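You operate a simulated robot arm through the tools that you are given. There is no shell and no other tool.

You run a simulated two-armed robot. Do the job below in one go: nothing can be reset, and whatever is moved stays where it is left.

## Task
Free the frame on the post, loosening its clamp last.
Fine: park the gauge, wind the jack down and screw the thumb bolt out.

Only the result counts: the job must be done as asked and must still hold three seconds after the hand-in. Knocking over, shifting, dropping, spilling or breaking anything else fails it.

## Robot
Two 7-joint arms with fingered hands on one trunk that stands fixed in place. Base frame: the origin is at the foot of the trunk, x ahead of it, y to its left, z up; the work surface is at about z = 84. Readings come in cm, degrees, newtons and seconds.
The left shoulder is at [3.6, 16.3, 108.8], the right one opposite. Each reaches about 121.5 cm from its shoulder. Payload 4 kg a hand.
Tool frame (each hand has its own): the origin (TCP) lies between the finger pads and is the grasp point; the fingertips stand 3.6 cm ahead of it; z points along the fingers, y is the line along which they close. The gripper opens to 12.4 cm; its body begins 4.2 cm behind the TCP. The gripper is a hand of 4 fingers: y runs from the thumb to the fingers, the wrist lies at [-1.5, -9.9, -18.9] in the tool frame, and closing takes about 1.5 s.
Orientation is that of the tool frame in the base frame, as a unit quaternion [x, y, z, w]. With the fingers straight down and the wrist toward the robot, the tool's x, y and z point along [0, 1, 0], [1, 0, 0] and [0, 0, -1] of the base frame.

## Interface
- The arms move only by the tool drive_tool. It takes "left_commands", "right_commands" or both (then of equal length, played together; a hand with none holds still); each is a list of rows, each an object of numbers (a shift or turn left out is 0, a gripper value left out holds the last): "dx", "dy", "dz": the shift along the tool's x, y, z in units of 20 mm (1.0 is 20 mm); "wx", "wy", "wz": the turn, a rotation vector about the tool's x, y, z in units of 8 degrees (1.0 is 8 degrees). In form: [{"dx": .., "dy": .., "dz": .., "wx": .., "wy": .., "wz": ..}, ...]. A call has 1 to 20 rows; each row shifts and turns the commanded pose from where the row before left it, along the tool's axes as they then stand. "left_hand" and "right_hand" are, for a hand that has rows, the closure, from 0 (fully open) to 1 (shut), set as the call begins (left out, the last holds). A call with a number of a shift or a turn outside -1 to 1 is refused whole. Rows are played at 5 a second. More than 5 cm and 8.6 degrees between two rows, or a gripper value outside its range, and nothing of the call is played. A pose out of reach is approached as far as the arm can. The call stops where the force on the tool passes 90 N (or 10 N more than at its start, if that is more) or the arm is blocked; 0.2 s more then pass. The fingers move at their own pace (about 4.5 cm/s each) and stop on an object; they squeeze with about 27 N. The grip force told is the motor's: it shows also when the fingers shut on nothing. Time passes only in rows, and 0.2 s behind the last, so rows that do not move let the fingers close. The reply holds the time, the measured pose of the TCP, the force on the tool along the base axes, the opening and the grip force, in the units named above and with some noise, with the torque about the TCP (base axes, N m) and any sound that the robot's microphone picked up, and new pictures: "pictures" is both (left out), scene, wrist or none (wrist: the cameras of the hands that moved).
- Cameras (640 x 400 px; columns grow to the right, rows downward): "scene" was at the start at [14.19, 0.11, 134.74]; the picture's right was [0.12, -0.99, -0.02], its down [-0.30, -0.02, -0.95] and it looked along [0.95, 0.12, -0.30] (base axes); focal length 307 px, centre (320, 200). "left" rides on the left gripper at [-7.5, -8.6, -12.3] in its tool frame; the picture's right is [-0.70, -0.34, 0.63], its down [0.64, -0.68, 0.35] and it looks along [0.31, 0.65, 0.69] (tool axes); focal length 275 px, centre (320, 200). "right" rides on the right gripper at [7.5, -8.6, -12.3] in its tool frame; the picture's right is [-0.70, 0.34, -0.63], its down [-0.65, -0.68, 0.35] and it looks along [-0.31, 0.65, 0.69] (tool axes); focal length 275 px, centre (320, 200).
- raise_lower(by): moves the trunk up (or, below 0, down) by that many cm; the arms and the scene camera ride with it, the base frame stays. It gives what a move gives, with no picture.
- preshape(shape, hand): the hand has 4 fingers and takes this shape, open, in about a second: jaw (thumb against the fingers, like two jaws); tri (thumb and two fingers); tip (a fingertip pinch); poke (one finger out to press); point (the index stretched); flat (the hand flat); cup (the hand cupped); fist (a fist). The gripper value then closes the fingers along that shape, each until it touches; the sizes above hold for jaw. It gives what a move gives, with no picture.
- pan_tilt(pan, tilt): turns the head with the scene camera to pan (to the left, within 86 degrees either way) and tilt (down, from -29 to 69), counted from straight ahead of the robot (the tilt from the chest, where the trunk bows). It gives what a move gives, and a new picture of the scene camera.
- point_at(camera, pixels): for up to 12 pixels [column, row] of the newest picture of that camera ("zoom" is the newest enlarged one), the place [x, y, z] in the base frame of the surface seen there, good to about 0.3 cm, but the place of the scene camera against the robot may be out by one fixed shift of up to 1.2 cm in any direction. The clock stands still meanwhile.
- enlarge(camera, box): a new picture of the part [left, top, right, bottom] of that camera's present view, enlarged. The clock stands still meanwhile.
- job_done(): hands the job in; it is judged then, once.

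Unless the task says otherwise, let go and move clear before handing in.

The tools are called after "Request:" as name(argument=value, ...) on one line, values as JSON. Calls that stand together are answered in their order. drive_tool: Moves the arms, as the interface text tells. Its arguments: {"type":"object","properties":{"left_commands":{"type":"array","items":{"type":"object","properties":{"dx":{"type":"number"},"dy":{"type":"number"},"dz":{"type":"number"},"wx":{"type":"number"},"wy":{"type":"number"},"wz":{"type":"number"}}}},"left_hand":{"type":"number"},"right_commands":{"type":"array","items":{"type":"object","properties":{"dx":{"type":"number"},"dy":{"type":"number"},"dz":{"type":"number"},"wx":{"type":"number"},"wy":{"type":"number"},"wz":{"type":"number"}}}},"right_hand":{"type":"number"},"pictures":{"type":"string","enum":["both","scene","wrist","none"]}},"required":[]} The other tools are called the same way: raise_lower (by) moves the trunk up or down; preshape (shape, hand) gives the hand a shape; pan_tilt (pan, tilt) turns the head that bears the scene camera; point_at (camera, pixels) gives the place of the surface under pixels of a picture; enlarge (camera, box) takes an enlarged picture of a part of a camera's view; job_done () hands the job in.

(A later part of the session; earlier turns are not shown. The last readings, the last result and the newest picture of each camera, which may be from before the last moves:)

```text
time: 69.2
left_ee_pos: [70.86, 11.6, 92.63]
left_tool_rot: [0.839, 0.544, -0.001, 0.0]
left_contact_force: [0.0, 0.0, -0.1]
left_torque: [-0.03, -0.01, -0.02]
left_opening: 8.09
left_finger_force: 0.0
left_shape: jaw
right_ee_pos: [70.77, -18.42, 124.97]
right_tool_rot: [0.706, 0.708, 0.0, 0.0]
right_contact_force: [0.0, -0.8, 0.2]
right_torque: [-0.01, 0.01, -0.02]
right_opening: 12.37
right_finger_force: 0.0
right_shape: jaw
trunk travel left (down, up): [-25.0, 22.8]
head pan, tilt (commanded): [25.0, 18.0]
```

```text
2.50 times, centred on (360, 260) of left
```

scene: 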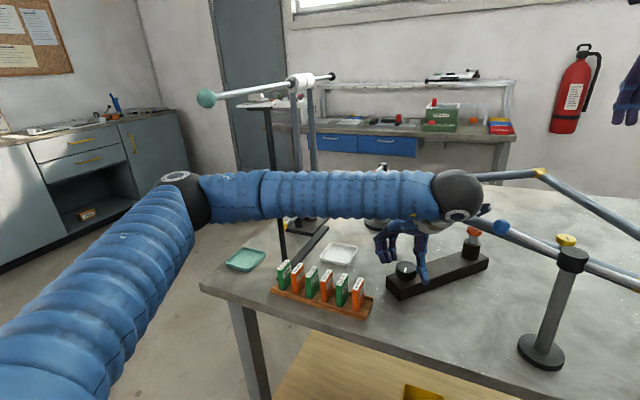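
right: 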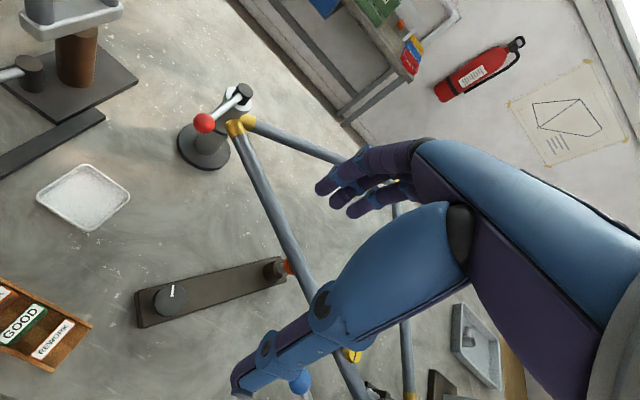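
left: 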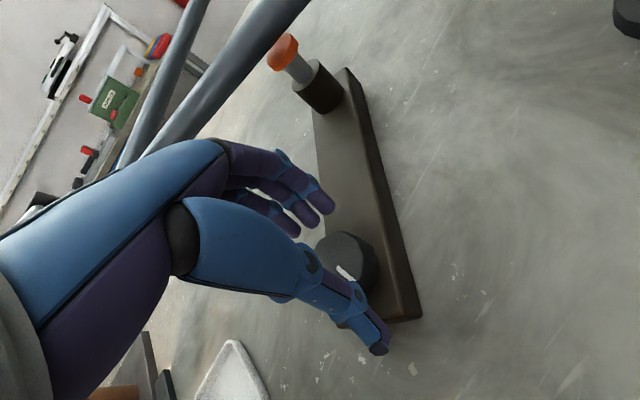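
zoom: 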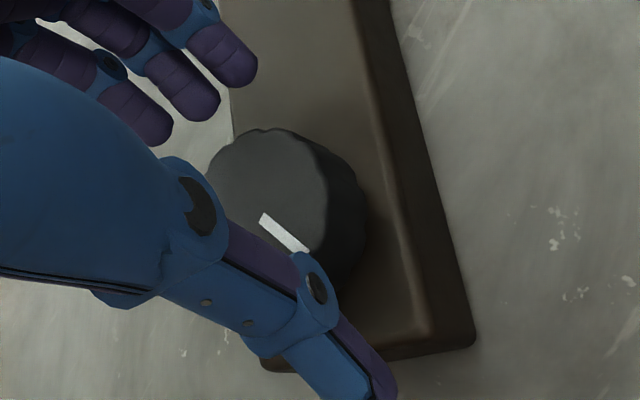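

Request:
drive_tool(left_commands=[{"dx": 0.09, "dy": -0.04}, {}, {}, {}, {}, {}, {}], left_hand=1.0, pictures="none")

Request:
drive_tool(left_commands=[{"wz": -0.4}, {"wz": -0.4}, {"wz": -0.4}, {"wz": -0.4}, {"wz": -0.4}, {}], pictures="wrist")

Request:
enlarge(camera="left", box=[280, 180, 440, 340])

Request:
enlarge(camera="scene", box=[370, 220, 450, 310])

```text
time: 70.8
left_ee_pos: [70.86, 11.93, 92.68]
left_tool_rot: [0.839, 0.544, -0.001, 0.001]
left_contact_force: [-6.3, 0.8, 3.5]
left_torque: [0.04, 0.17, 0.01]
left_opening: 4.27
left_finger_force: 27.4
left_shape: jaw
right_ee_pos: [70.67, -18.39, 125.0]
right_tool_rot: [0.706, 0.708, 0.0, 0.001]
right_contact_force: [0.3, 0.2, -0.3]
right_torque: [0.01, -0.01, 0.02]
right_opening: 12.41
right_finger_force: 0.0
right_shape: jaw
trunk travel left (down, up): [-25.0, 22.8]
head pan, tilt (commanded): [25.0, 18.0]
```

```text
time: 72.2
left_ee_pos: [70.79, 11.74, 92.8]
left_tool_rot: [0.756, 0.655, 0.0, -0.001]
left_contact_force: [-11.9, -12.0, 0.2]
left_torque: [-0.42, 0.28, -0.52]
left_opening: 4.04
left_finger_force: 26.7
left_shape: jaw
right_ee_pos: [70.74, -18.46, 125.01]
right_tool_rot: [0.707, 0.708, 0.0, 0.0]
right_contact_force: [0.4, 0.4, -0.5]
right_torque: [-0.01, -0.02, -0.01]
right_opening: 12.36
right_finger_force: 0.2
right_shape: jaw
trunk travel left (down, up): [-25.0, 22.8]
head pan, tilt (commanded): [25.0, 18.0]
```

left: 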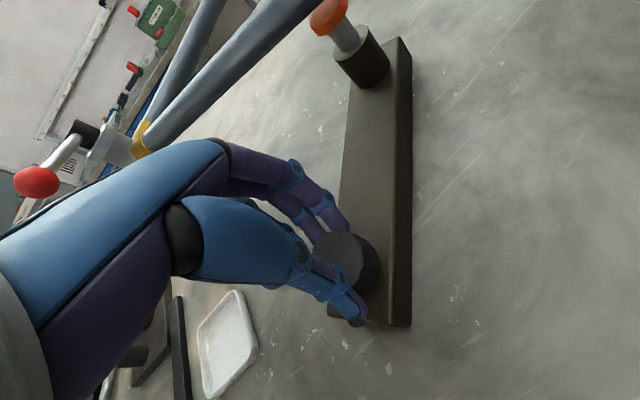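

```text
2.50 times, centred on (360, 260) of left
```

zoom: 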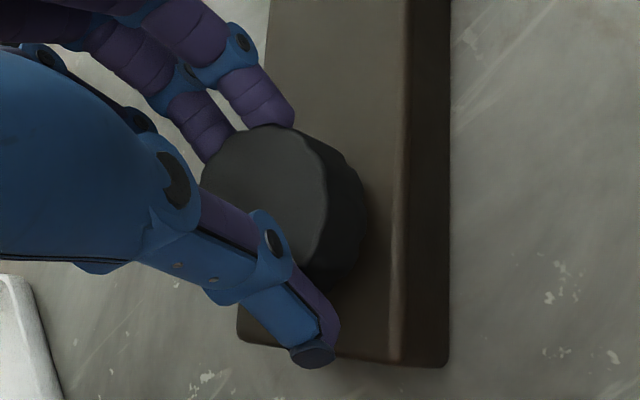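

```text
4.44 times, centred on (410, 265) of scene
```

zoom: 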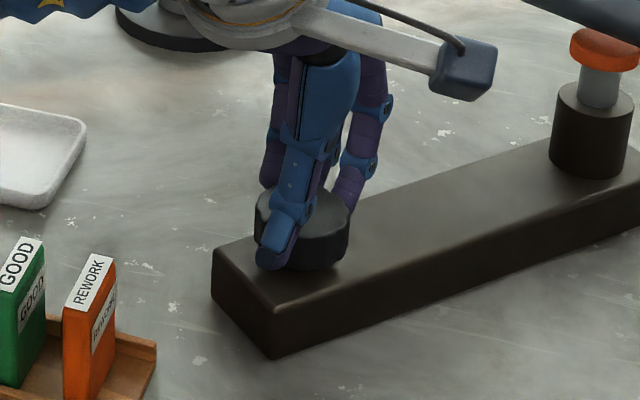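

Torque climbs immediately to 0.5 N·m without the knob moving, so the jack is at its bottom stop (about 120° total). I open, lift the left hand and verify.

Request:
drive_tool(left_commands=[{"wz": 0.4}, {"wz": 0.4}, {}, {}, {}, {}], left_hand=0.2, pictures="none")

Request:
drive_tool(left_commands=[{"dz": -1}, {"dz": -1}, {"dz": -1}, {"dz": -1}, {"dz": -1}, {"dz": -1}, {"dz": -1}, {"dz": -1}, {"wz": -0.8}, {"wz": -0.8}, {"wz": -0.8}, {}], pictures="both")

Request:
enlarge(camera="scene", box=[370, 190, 530, 310])

Request:
enlarge(camera="left", box=[380, 100, 520, 340])

```text
time: 73.6
left_ee_pos: [70.93, 11.85, 92.8]
left_tool_rot: [0.791, 0.612, 0.0, 0.0]
left_contact_force: [-0.8, 0.1, -0.2]
left_torque: [0.04, 0.0, -0.03]
left_opening: 9.9
left_finger_force: 0.0
left_shape: jaw
right_ee_pos: [70.78, -18.42, 124.9]
right_tool_rot: [0.707, 0.708, 0.0, 0.0]
right_contact_force: [0.3, -0.6, -1.0]
right_torque: [-0.01, -0.02, -0.01]
right_opening: 12.39
right_finger_force: 0.0
right_shape: jaw
trunk travel left (down, up): [-25.0, 22.8]
head pan, tilt (commanded): [25.0, 18.0]
```

```text
time: 76.2
left_ee_pos: [70.81, 11.87, 108.89]
left_tool_rot: [0.676, 0.737, -0.001, 0.0]
left_contact_force: [0.3, 0.0, 0.3]
left_torque: [0.0, -0.01, -0.01]
left_opening: 9.92
left_finger_force: 0.0
left_shape: jaw
right_ee_pos: [70.82, -18.34, 124.91]
right_tool_rot: [0.706, 0.708, 0.0, 0.001]
right_contact_force: [0.0, 0.2, 0.6]
right_torque: [-0.02, -0.03, -0.01]
right_opening: 12.39
right_finger_force: 0.1
right_shape: jaw
trunk travel left (down, up): [-25.0, 22.8]
head pan, tilt (commanded): [25.0, 18.0]
```

scene: 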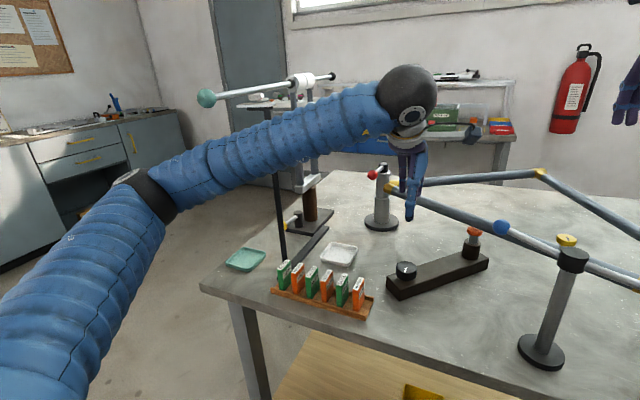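
left: 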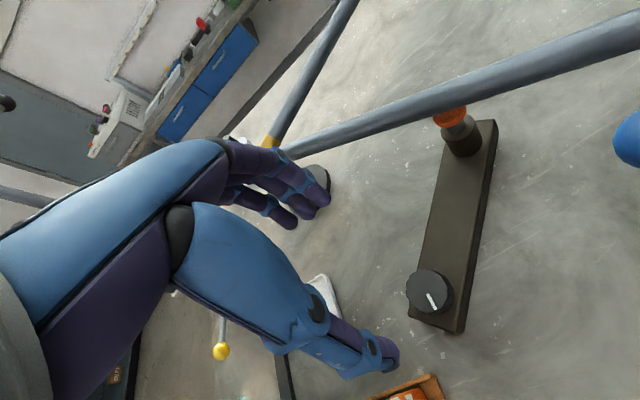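

```text
3.33 times, centred on (450, 250) of scene
```

zoom: 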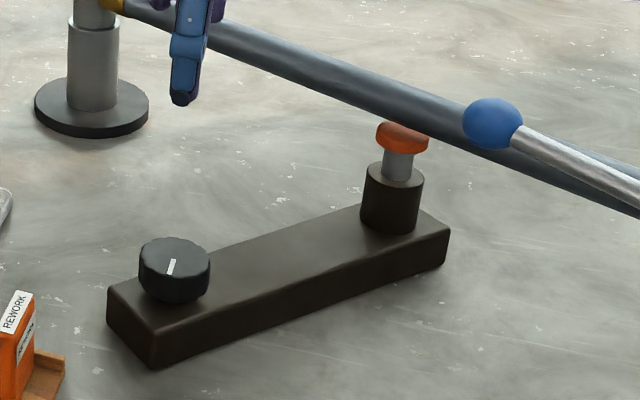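

```text
1.67 times, centred on (450, 220) of left
```

zoom: 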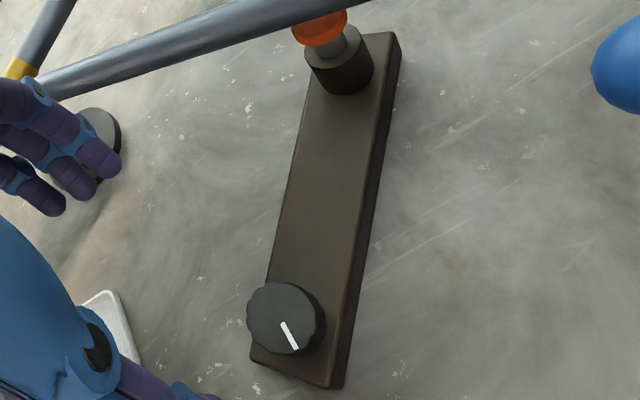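

The pointer now sits about 145–150° round from its start and the cap stands about 1 cm lower with a clear gap under the tube: jack is down. I retract the left hand along its known path, and look at the thumb bolt with the right camera.

Request:
drive_tool(left_commands=[{"dz": -1, "wz": 0.62}, {"dz": -1}, {"dz": -1}, {"dz": -1}, {"dz": -1}, {"dz": -1}, {"dz": -1}, {"dz": -1}, {"dz": -1}, {"dz": -1}, {"dz": -1}, {"dz": -1}, {"dz": -0.5}, {}], left_hand=0, pictures="none")

Request:
drive_tool(left_commands=[{"dx": 1, "dy": -0.33}, {"dx": 1, "dy": -0.33}, {"dx": 1, "dy": -0.33}, {"dx": 1, "dy": -0.33}, {"dx": 1, "dy": -0.33}, {"dx": 1, "dy": -0.33}, {"dx": 1, "dy": -0.33}, {"dx": 1, "dy": -0.33}, {"dx": 1, "dy": -0.33}, {"dx": 1, "dy": -0.33}, {}], pictures="none")

Request:
pan_tilt(pan=-8, tilt=22)

Request:
enlarge(camera="right", box=[150, 200, 260, 300])

Request:
enlarge(camera="scene", box=[280, 130, 480, 280])

```text
time: 79.2
left_ee_pos: [70.95, 11.9, 133.69]
left_tool_rot: [0.708, 0.706, 0.001, 0.0]
left_contact_force: [-0.4, -0.2, 0.6]
left_torque: [0.0, 0.02, 0.01]
left_opening: 12.33
left_finger_force: 0.0
left_shape: jaw
right_ee_pos: [70.72, -18.36, 124.97]
right_tool_rot: [0.707, 0.707, 0.0, 0.0]
right_contact_force: [-0.8, 0.7, -0.2]
right_torque: [-0.01, 0.0, -0.03]
right_opening: 12.38
right_finger_force: 0.0
right_shape: jaw
trunk travel left (down, up): [-25.0, 22.8]
head pan, tilt (commanded): [25.0, 18.0]
```

```text
time: 81.6
left_ee_pos: [64.49, 31.89, 133.65]
left_tool_rot: [0.708, 0.706, 0.0, 0.0]
left_contact_force: [-1.1, -0.5, -0.7]
left_torque: [0.03, -0.01, -0.02]
left_opening: 12.37
left_finger_force: 0.1
left_shape: jaw
right_ee_pos: [70.7, -18.31, 124.86]
right_tool_rot: [0.706, 0.708, 0.0, 0.0]
right_contact_force: [0.0, 0.4, -0.6]
right_torque: [-0.01, -0.01, 0.0]
right_opening: 12.38
right_finger_force: 0.1
right_shape: jaw
trunk travel left (down, up): [-25.0, 22.8]
head pan, tilt (commanded): [25.0, 18.0]
```

```text
time: 82.6
left_ee_pos: [64.45, 31.93, 133.78]
left_tool_rot: [0.708, 0.706, -0.001, 0.001]
left_contact_force: [-0.4, 0.1, -0.6]
left_torque: [-0.04, -0.01, 0.0]
left_opening: 12.34
left_finger_force: 0.0
left_shape: jaw
right_ee_pos: [70.8, -18.34, 124.89]
right_tool_rot: [0.706, 0.708, 0.0, 0.0]
right_contact_force: [0.9, 0.1, 0.0]
right_torque: [0.0, -0.01, 0.01]
right_opening: 12.37
right_finger_force: 0.1
right_shape: jaw
trunk travel left (down, up): [-25.0, 22.8]
head pan, tilt (commanded): [-8.0, 22.0]
```

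scene: 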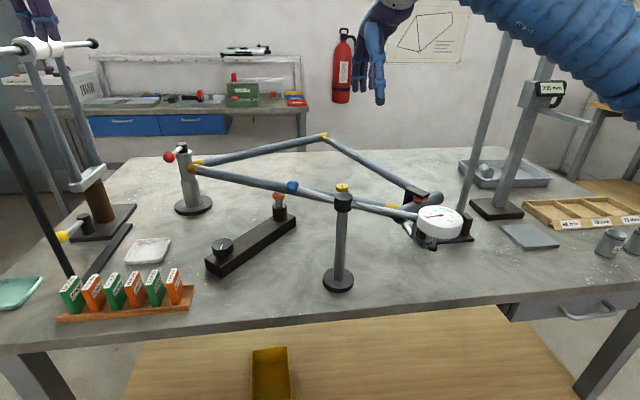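

```text
4.00 times, centred on (205, 250) of right
```

zoom: 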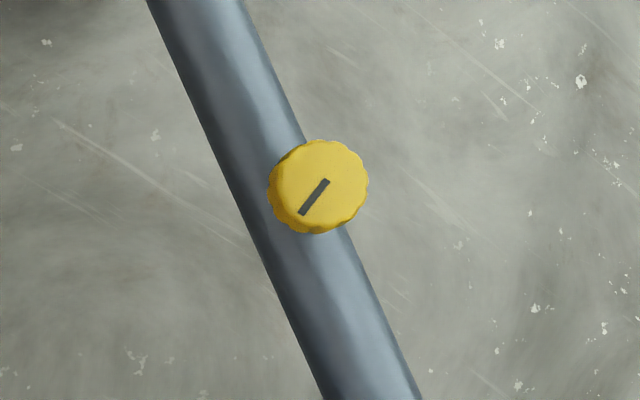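

```text
2.67 times, centred on (380, 205) of scene
```

zoom: 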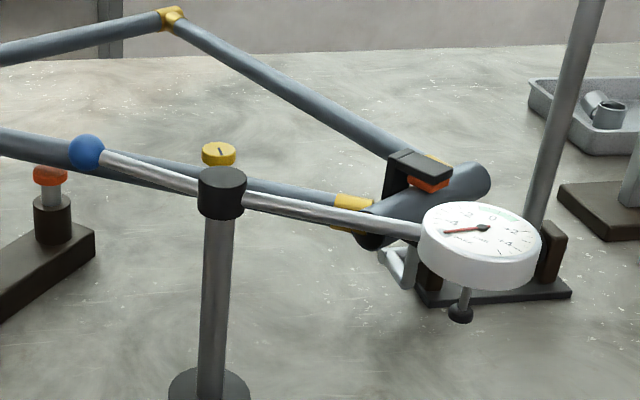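

Left arm is back; the dial still shows PARK. The bolt head is ~3.3 cm across on the tube. I move the right hand above it and measure closely.

Request:
drive_tool(right_commands=[{"dx": 0.325, "dy": 0.7, "dz": 0.5}, {"dx": 0.325, "dy": 0.7, "dz": 0.5}, {"dx": 0.325, "dy": 0.7, "dz": 0.5}, {"dx": 0.325, "dy": 0.7, "dz": 0.5}, {"dz": 1}, {"dz": 1}, {"dz": 1}, {"dz": 1}, {}], pictures="both")

Request:
enlarge(camera="right", box=[200, 220, 340, 340])

```text
time: 84.6
left_ee_pos: [64.27, 31.91, 133.76]
left_tool_rot: [0.708, 0.706, -0.001, 0.0]
left_contact_force: [-1.0, -0.3, -1.1]
left_torque: [0.01, 0.02, 0.03]
left_opening: 12.37
left_finger_force: 0.1
left_shape: jaw
right_ee_pos: [76.44, -15.87, 112.94]
right_tool_rot: [0.707, 0.707, 0.0, 0.0]
right_contact_force: [0.4, 0.9, -0.3]
right_torque: [0.02, 0.01, -0.01]
right_opening: 12.35
right_finger_force: 0.0
right_shape: jaw
trunk travel left (down, up): [-25.0, 22.8]
head pan, tilt (commanded): [-8.0, 22.0]
```

scene: 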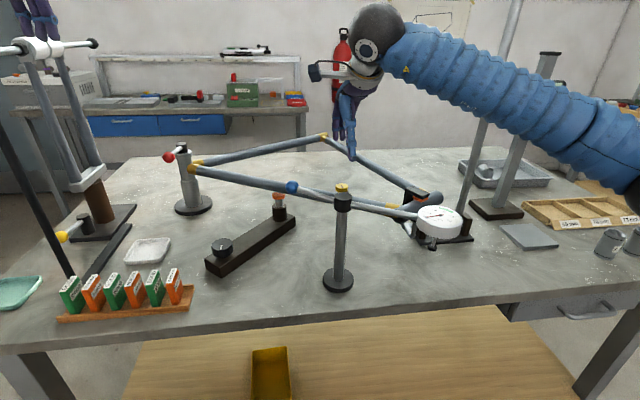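
right: 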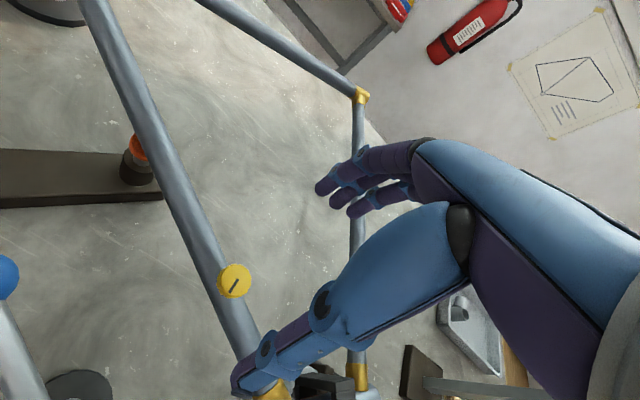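

```text
3.33 times, centred on (270, 280) of right
```

zoom: 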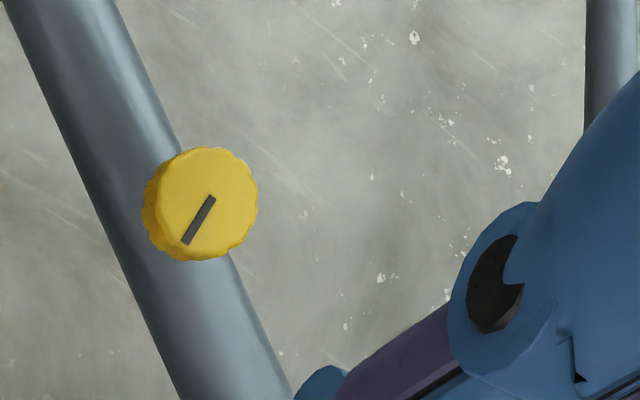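

Request:
point_at(camera="right", pixels=[[237, 281], [222, 281], [251, 281], [238, 265], [237, 297], [228, 269], [248, 270], [212, 290], [205, 270], [240, 320], [222, 250], [232, 315]])

Request:
point_at(camera="zoom", pixels=[[209, 202], [165, 200], [250, 200], [209, 155], [209, 252], [150, 210], [180, 250], [130, 220], [110, 190], [220, 290], [150, 130], [100, 140]])

```text
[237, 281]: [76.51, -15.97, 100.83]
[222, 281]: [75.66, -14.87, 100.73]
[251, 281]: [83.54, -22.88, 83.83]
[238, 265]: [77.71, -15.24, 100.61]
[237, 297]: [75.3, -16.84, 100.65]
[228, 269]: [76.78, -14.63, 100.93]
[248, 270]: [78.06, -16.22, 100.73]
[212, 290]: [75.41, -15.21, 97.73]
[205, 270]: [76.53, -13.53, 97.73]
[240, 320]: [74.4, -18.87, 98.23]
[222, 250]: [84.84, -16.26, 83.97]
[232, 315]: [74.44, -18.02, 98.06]
```

```text
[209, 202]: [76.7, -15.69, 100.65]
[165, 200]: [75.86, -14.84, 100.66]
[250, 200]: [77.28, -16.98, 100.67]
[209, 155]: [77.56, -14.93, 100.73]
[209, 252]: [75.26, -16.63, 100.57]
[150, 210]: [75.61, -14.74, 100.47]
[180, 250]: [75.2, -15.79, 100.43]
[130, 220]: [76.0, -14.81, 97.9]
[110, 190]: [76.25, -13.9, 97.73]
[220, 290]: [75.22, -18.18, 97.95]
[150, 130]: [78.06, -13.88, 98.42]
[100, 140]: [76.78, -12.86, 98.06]
```

Bolt head centre ≈ (76.5,-15.85), top z≈100.7, tube top ≈ 98.3; the TCP is aligned. I yaw 24° clockwise so the fingers straddle the tube and descend to z≈103.

Request:
drive_tool(right_commands=[{"wz": 1}, {"wz": 1}, {"wz": 1}, {"dz": 1}, {"dz": 1}, {"dz": 1}, {"dz": 1}, {"dz": 0.95}, {}], pictures="both")

Request:
enlarge(camera="right", box=[220, 180, 380, 340])

Request:
enlarge(camera="scene", box=[270, 110, 450, 250])

```text
time: 86.6
left_ee_pos: [64.39, 31.94, 133.82]
left_tool_rot: [0.709, 0.706, 0.0, 0.0]
left_contact_force: [0.1, 0.0, 0.5]
left_torque: [-0.03, 0.01, -0.02]
left_opening: 12.39
left_finger_force: 0.0
left_shape: jaw
right_ee_pos: [76.27, -15.79, 103.27]
right_tool_rot: [0.838, 0.545, 0.0, 0.0]
right_contact_force: [0.4, -0.2, -0.6]
right_torque: [-0.04, 0.02, -0.02]
right_opening: 12.36
right_finger_force: 0.1
right_shape: jaw
trunk travel left (down, up): [-25.0, 22.8]
head pan, tilt (commanded): [-8.0, 22.0]
```

scene: 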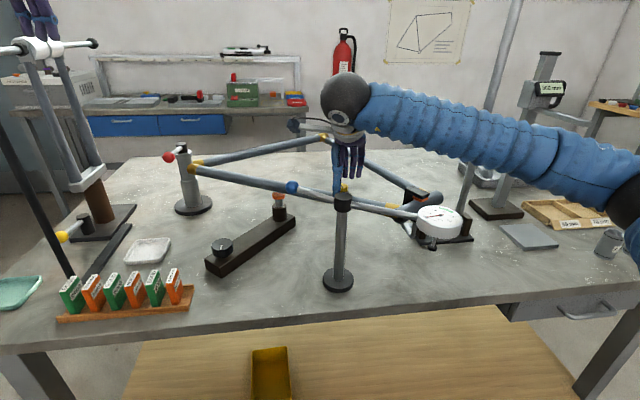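
right: 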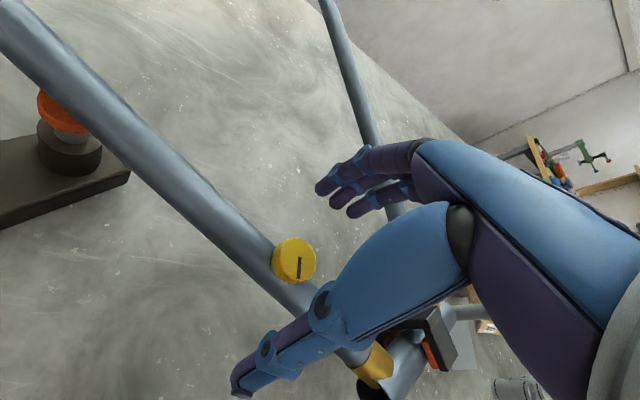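

```text
2.50 times, centred on (300, 260) of right
```

zoom: 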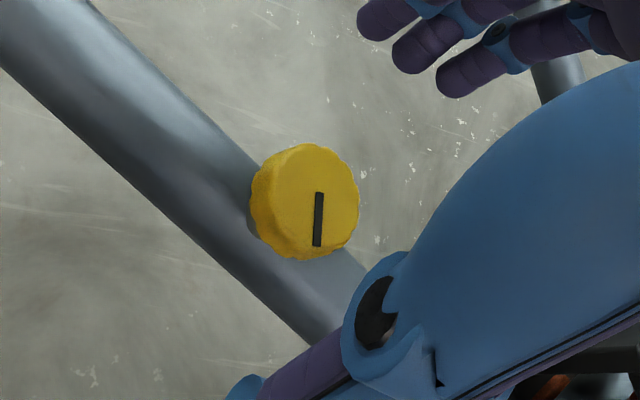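

```text
2.86 times, centred on (360, 180) of scene
```

zoom: 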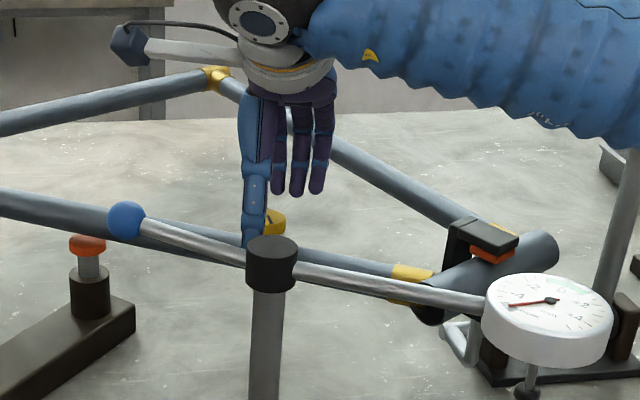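

The head is centred between thumb and fingers. I close on it gently at this height.

Request:
drive_tool(right_commands=[{"dx": 0.03, "dy": 0.07}, {}, {}, {}, {}, {}, {}, {}, {}], right_hand=1.0, pictures="both")

Request:
enlarge(camera="right", box=[220, 180, 380, 340])

Request:
enlarge(camera="scene", box=[270, 110, 450, 250])

```text
time: 88.6
left_ee_pos: [64.35, 31.93, 133.78]
left_tool_rot: [0.708, 0.706, 0.0, 0.0]
left_contact_force: [0.7, 0.3, 0.4]
left_torque: [0.0, -0.04, -0.03]
left_opening: 12.38
left_finger_force: 0.0
left_shape: jaw
right_ee_pos: [76.41, -15.84, 103.19]
right_tool_rot: [0.838, 0.546, 0.0, 0.0]
right_contact_force: [-3.4, 0.9, 3.2]
right_torque: [0.02, 0.1, 0.0]
right_opening: 2.37
right_finger_force: 26.8
right_shape: jaw
trunk travel left (down, up): [-25.0, 22.8]
head pan, tilt (commanded): [-8.0, 22.0]
```

scene: 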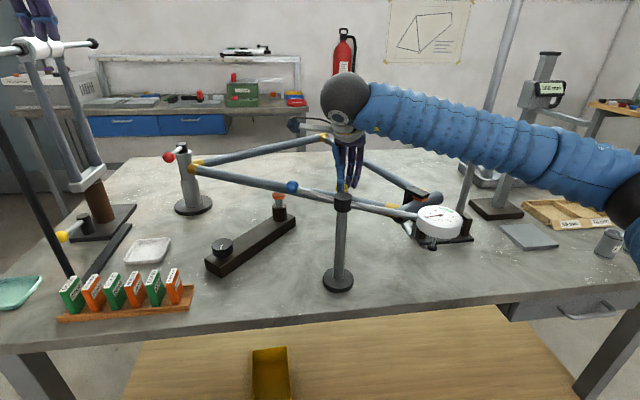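
right: 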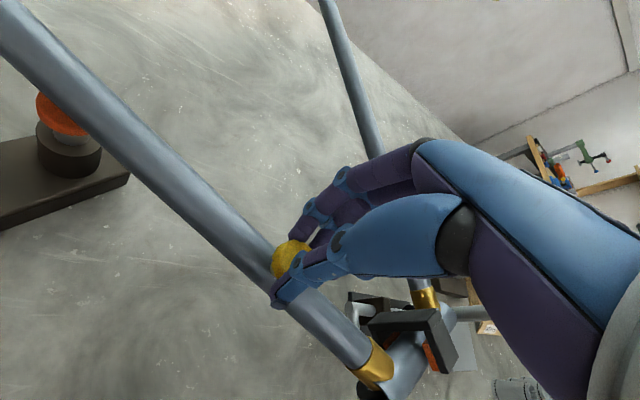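

```text
2.50 times, centred on (300, 260) of right
```

zoom: 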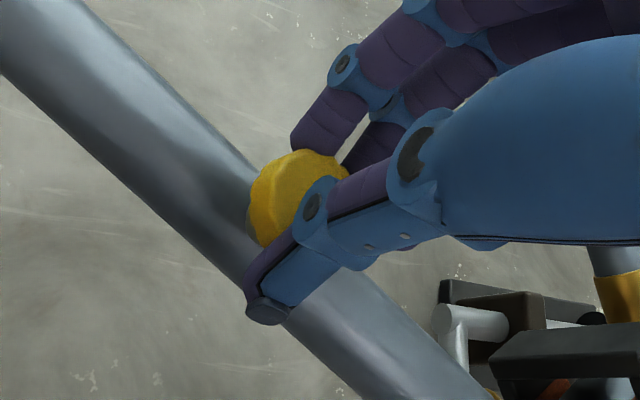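

```text
2.86 times, centred on (360, 180) of scene
```

zoom: 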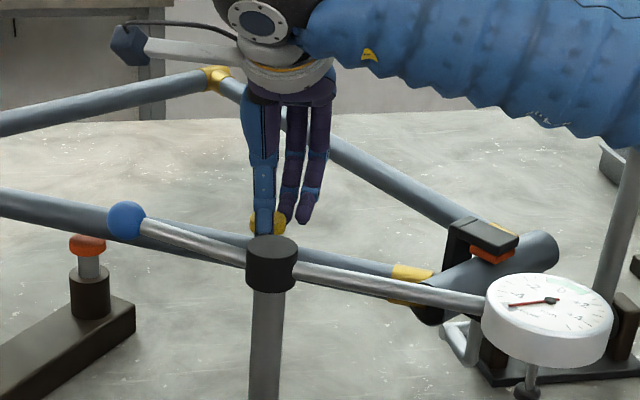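

The grip looks centred (thumb and two fingers around the yellow head at (300,200) in the zoom). I try unscrewing counter-clockwise in small steps.

Request:
drive_tool(right_commands=[{"wz": -0.5}, {"wz": -0.5}, {"wz": -0.5}, {"wz": -0.5}, {"wz": -0.5}, {"wz": -0.5}, {}], pictures="both")

Request:
enlarge(camera="right", box=[220, 180, 380, 340])

Request:
enlarge(camera="scene", box=[300, 150, 400, 230])

```text
time: 90.2
left_ee_pos: [64.38, 31.99, 133.81]
left_tool_rot: [0.708, 0.706, -0.001, 0.0]
left_contact_force: [0.2, 1.9, 0.7]
left_torque: [0.0, 0.01, -0.03]
left_opening: 12.37
left_finger_force: 0.2
left_shape: jaw
right_ee_pos: [76.38, -15.9, 103.09]
right_tool_rot: [0.706, 0.708, 0.0, 0.0]
right_contact_force: [0.5, -0.7, 9.2]
right_torque: [-0.02, -0.08, -0.04]
right_opening: 2.36
right_finger_force: 27.1
right_shape: jaw
trunk travel left (down, up): [-25.0, 22.8]
head pan, tilt (commanded): [-8.0, 22.0]
```

scene: 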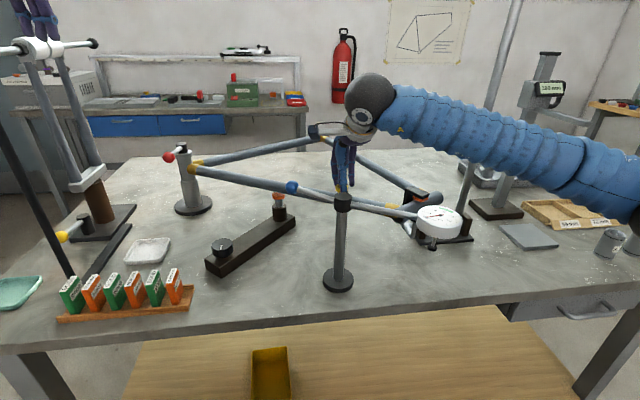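
right: 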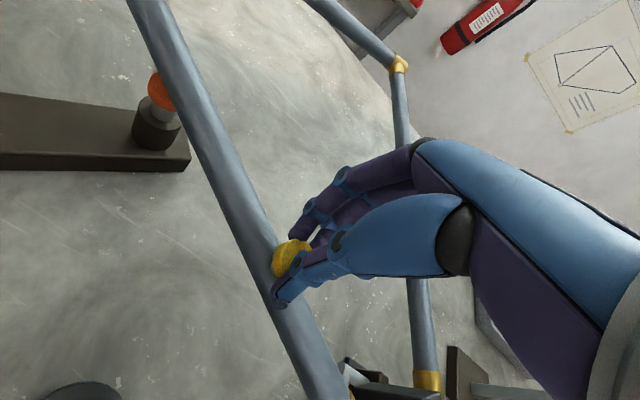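

```text
2.50 times, centred on (300, 260) of right
```

zoom: 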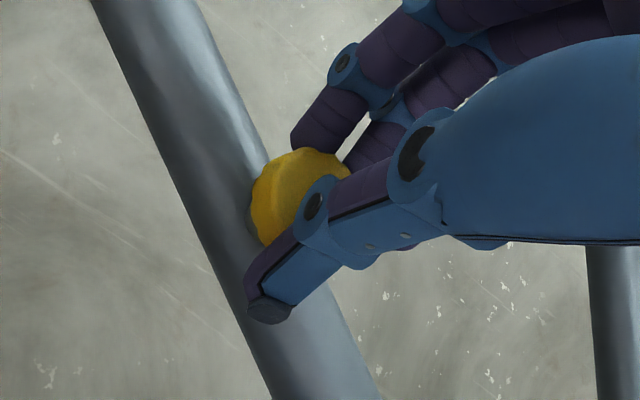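

```text
5.00 times, centred on (350, 190) of scene
```

zoom: 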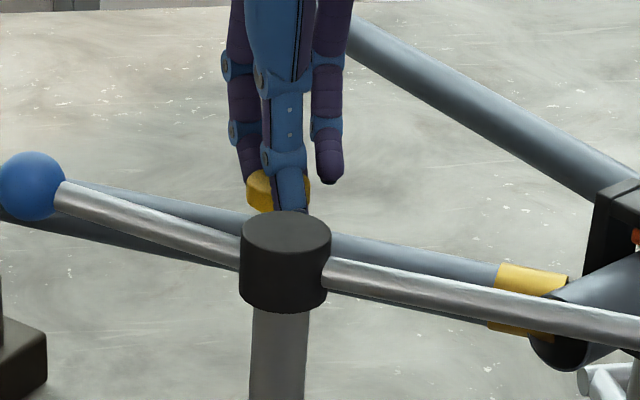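

Low torque and a 9 N upward push: the bolt is turning and rising. I continue, lifting slightly to follow it.

Request:
drive_tool(right_commands=[{"wz": -0.5, "dz": -0.02}, {"wz": -0.5, "dz": -0.02}, {"wz": -0.5, "dz": -0.02}, {"wz": -0.5, "dz": -0.02}, {"wz": -0.5, "dz": -0.02}, {"wz": -0.5, "dz": -0.02}, {}], pictures="none")

Request:
drive_tool(right_commands=[{"wz": -0.5, "dz": -0.02}, {"wz": -0.5, "dz": -0.02}, {"wz": -0.5, "dz": -0.02}, {"wz": -0.5, "dz": -0.02}, {"wz": -0.5, "dz": -0.02}, {"wz": -0.5, "dz": -0.02}, {}], pictures="both")

Request:
enlarge(camera="right", box=[220, 180, 380, 340])

Request:
enlarge(camera="scene", box=[300, 150, 400, 230])

```text
time: 91.8
left_ee_pos: [64.34, 31.97, 133.74]
left_tool_rot: [0.708, 0.706, 0.0, 0.001]
left_contact_force: [0.2, 0.4, -0.4]
left_torque: [-0.03, 0.0, 0.0]
left_opening: 12.36
left_finger_force: 0.1
left_shape: jaw
right_ee_pos: [76.67, -15.86, 103.36]
right_tool_rot: [0.544, 0.839, -0.001, 0.0]
right_contact_force: [-1.2, -2.1, 2.1]
right_torque: [-0.06, 0.06, -0.01]
right_opening: 2.37
right_finger_force: 26.6
right_shape: jaw
trunk travel left (down, up): [-25.0, 22.8]
head pan, tilt (commanded): [-8.0, 22.0]
```

```text
time: 93.4
left_ee_pos: [64.54, 31.82, 133.72]
left_tool_rot: [0.708, 0.706, 0.0, -0.001]
left_contact_force: [0.0, 0.2, -1.0]
left_torque: [0.03, 0.03, 0.01]
left_opening: 12.38
left_finger_force: 0.0
left_shape: jaw
right_ee_pos: [76.55, -15.9, 103.5]
right_tool_rot: [0.357, 0.934, -0.001, -0.001]
right_contact_force: [-0.8, -2.4, -7.3]
right_torque: [-0.03, 0.0, 0.01]
right_opening: 2.28
right_finger_force: 27.3
right_shape: jaw
trunk travel left (down, up): [-25.0, 22.8]
head pan, tilt (commanded): [-8.0, 22.0]
```

scene: 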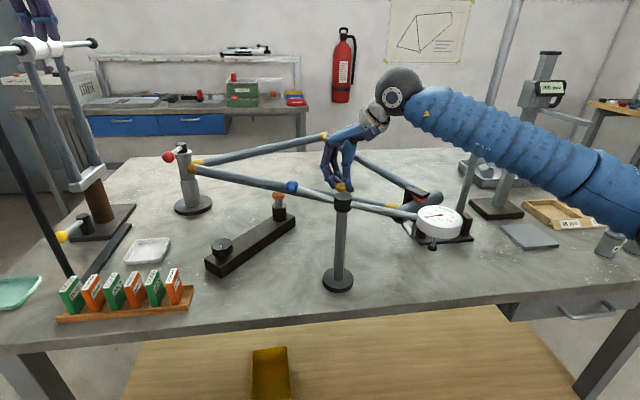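
right: 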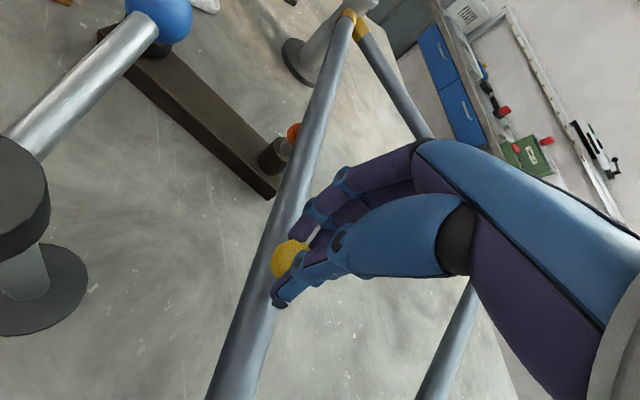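

```text
2.50 times, centred on (300, 260) of right
```

zoom: 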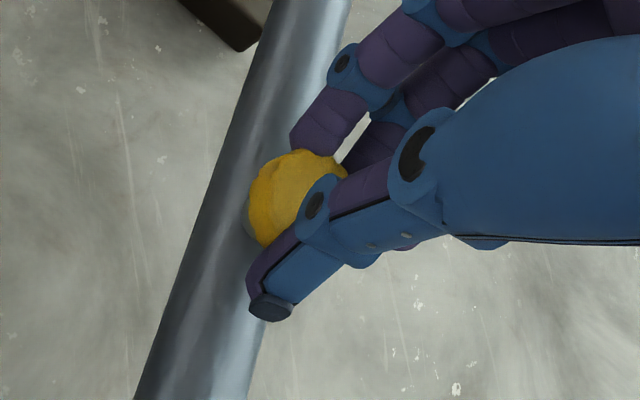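

```text
5.00 times, centred on (350, 190) of scene
```

zoom: 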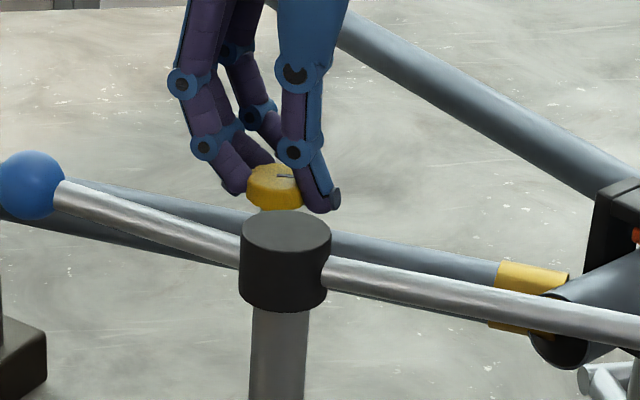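

The bolt has turned 72° and is rising roughly 0.1 cm per 24°. I continue counter-clockwise with a smaller lift rate.

Request:
drive_tool(right_commands=[{"wz": -0.5, "dz": -0.002}, {"wz": -0.5, "dz": -0.002}, {"wz": -0.5, "dz": -0.002}, {"wz": -0.5, "dz": -0.004}, {"wz": -0.5, "dz": -0.004}, {"wz": -0.5, "dz": -0.004}, {"wz": -0.5, "dz": -0.008}, {"wz": -0.5, "dz": -0.008}, {}], pictures="both")

Request:
enlarge(camera="scene", box=[300, 150, 400, 230])

```text
time: 95.4
left_ee_pos: [64.45, 31.91, 133.75]
left_tool_rot: [0.708, 0.706, -0.001, 0.0]
left_contact_force: [0.1, 0.4, -0.1]
left_torque: [0.0, 0.0, 0.02]
left_opening: 12.38
left_finger_force: 0.1
left_shape: jaw
right_ee_pos: [76.52, -15.89, 103.49]
right_tool_rot: [0.358, 0.934, 0.0, -0.001]
right_contact_force: [-3.1, -1.0, -11.0]
right_torque: [-0.01, 0.05, 0.0]
right_opening: 2.26
right_finger_force: 26.9
right_shape: jaw
right hand out of reach, approached as far as the arm can: row 1, 2, 3, 4, 5, 6, 7, 8
trunk travel left (down, up): [-25.0, 22.8]
head pan, tilt (commanded): [-8.0, 22.0]
```

scene: 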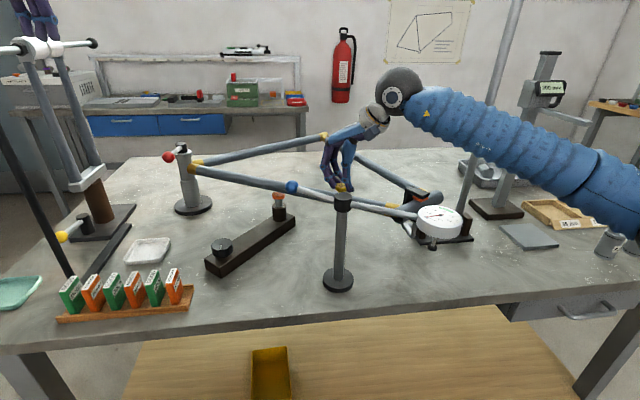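
right: 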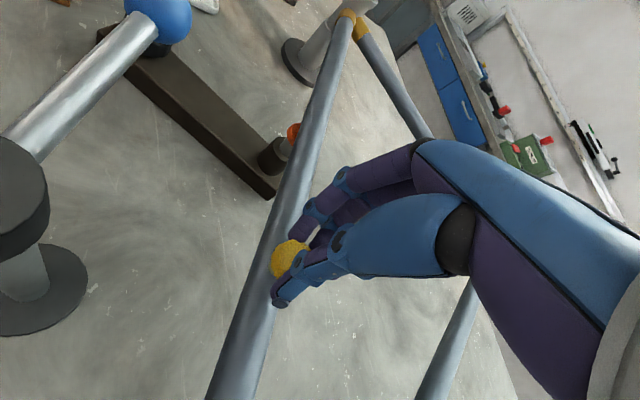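

```text
5.00 times, centred on (350, 190) of scene
```

zoom: 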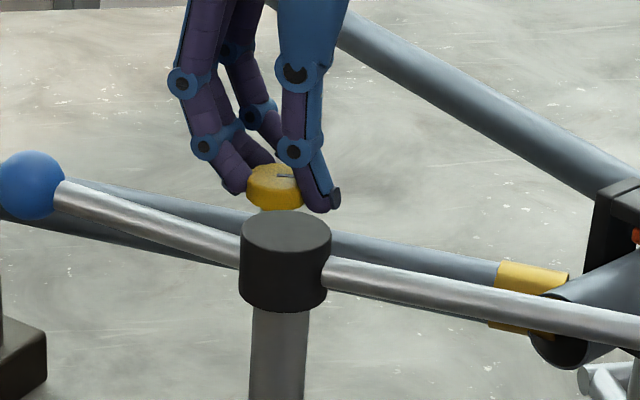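

The wrist reached its counter-clockwise limit (−48°). I open the fingers, swing back clockwise, and regrip.

Request:
drive_tool(right_commands=[{}, {}, {}, {}, {}], right_hand=0.45, pictures="none")

Request:
drive_tool(right_commands=[{"wz": 0.9}, {"wz": 0.9}, {"wz": 0.9}, {"wz": 0.9}, {"wz": 0.9}, {"wz": 0.9}, {"wz": 0.9}, {"wz": 0.9}, {"wz": 0.9}, {"wz": 0.9}, {"wz": 0.9}, {"wz": 0.9}, {}], pictures="both")

Request:
enlarge(camera="right", box=[220, 180, 380, 340])

```text
time: 96.6
left_ee_pos: [64.4, 31.99, 133.86]
left_tool_rot: [0.708, 0.706, 0.0, 0.001]
left_contact_force: [-0.4, 0.5, -0.4]
left_torque: [0.03, 0.01, 0.0]
left_opening: 12.38
left_finger_force: 0.2
left_shape: jaw
right_ee_pos: [76.62, -15.84, 103.5]
right_tool_rot: [0.357, 0.934, 0.0, 0.001]
right_contact_force: [0.4, 0.2, 0.1]
right_torque: [0.0, 0.01, -0.04]
right_opening: 6.78
right_finger_force: 0.1
right_shape: jaw
trunk travel left (down, up): [-25.0, 22.8]
head pan, tilt (commanded): [-8.0, 22.0]
```

```text
time: 99.4
left_ee_pos: [64.3, 31.98, 133.77]
left_tool_rot: [0.708, 0.706, 0.001, 0.0]
left_contact_force: [0.8, -0.1, -0.8]
left_torque: [0.02, 0.01, 0.01]
left_opening: 12.39
left_finger_force: 0.0
left_shape: jaw
right_ee_pos: [76.61, -15.93, 103.63]
right_tool_rot: [0.9, 0.435, 0.001, 0.0]
right_contact_force: [1.0, 0.3, 0.2]
right_torque: [-0.01, -0.02, -0.02]
right_opening: 6.79
right_finger_force: 0.1
right_shape: jaw
trunk travel left (down, up): [-25.0, 22.8]
head pan, tilt (commanded): [-8.0, 22.0]
```

scene: 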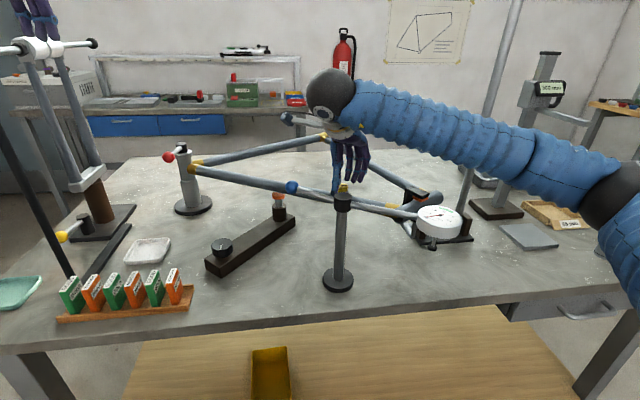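
right: 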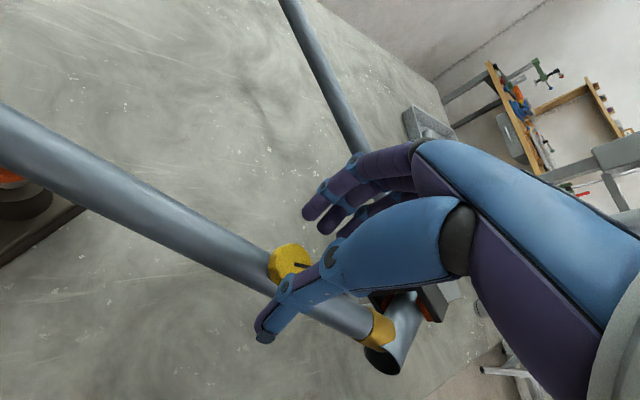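

```text
2.50 times, centred on (300, 260) of right
```

zoom: 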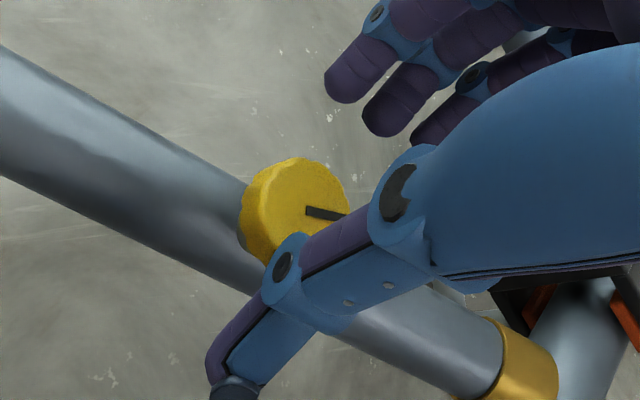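

The commanded pose didn't wind up beyond the limit; yaw is now +38°. I turn a further 24° clockwise, then grip again.

Request:
drive_tool(right_commands=[{"wz": 1}, {"wz": 1}, {"wz": 1}, {}], pictures="scene")

Request:
drive_tool(right_commands=[{}, {}, {}, {}, {}, {}], right_hand=1.0, pictures="wrist")

Request:
enlarge(camera="right", box=[220, 180, 380, 340])

```text
time: 100.4
left_ee_pos: [64.53, 31.93, 133.71]
left_tool_rot: [0.709, 0.706, 0.001, 0.0]
left_contact_force: [0.4, -0.2, -0.9]
left_torque: [0.04, -0.02, -0.01]
left_opening: 12.39
left_finger_force: 0.0
left_shape: jaw
right_ee_pos: [76.58, -15.83, 103.55]
right_tool_rot: [0.971, 0.238, 0.0, 0.0]
right_contact_force: [0.9, -0.3, 0.4]
right_torque: [-0.01, 0.01, -0.01]
right_opening: 6.78
right_finger_force: 0.0
right_shape: jaw
trunk travel left (down, up): [-25.0, 22.8]
head pan, tilt (commanded): [-8.0, 22.0]
```

scene: 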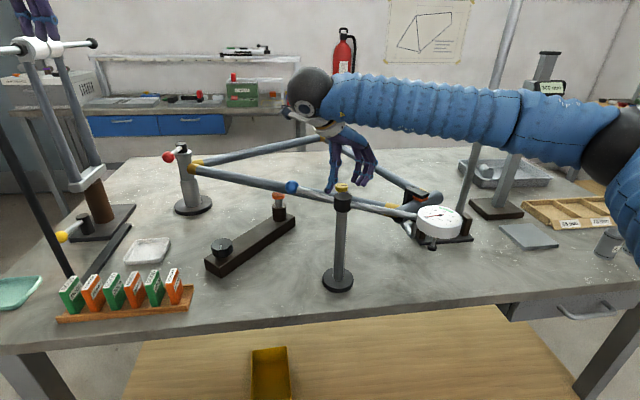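

```text
time: 101.8
left_ee_pos: [64.46, 31.97, 133.73]
left_tool_rot: [0.708, 0.706, 0.0, 0.0]
left_contact_force: [0.7, 0.1, -0.5]
left_torque: [0.02, -0.04, -0.02]
left_opening: 12.39
left_finger_force: 0.2
left_shape: jaw
right_ee_pos: [76.61, -15.88, 103.62]
right_tool_rot: [0.971, 0.24, 0.0, 0.001]
right_contact_force: [-0.6, 2.0, 3.1]
right_torque: [0.08, 0.01, -0.06]
right_opening: 2.15
right_finger_force: 26.6
right_shape: jaw
trunk travel left (down, up): [-25.0, 22.8]
head pan, tilt (commanded): [-8.0, 22.0]
```

right: 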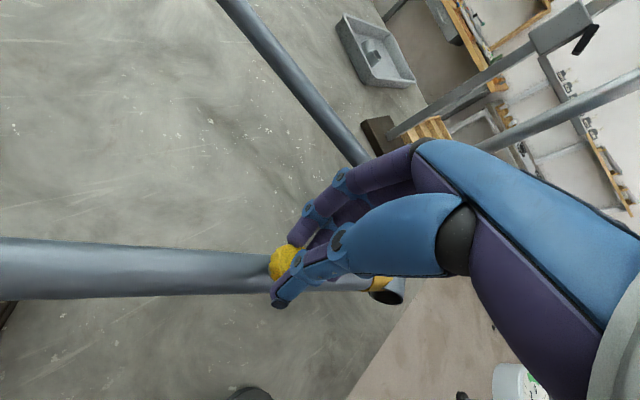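

```text
2.50 times, centred on (300, 260) of right
```

zoom: 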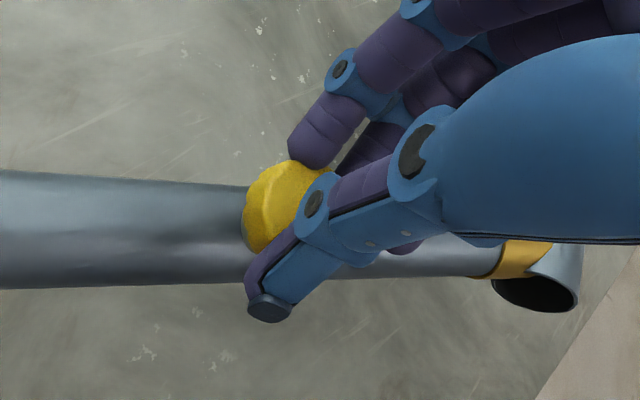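

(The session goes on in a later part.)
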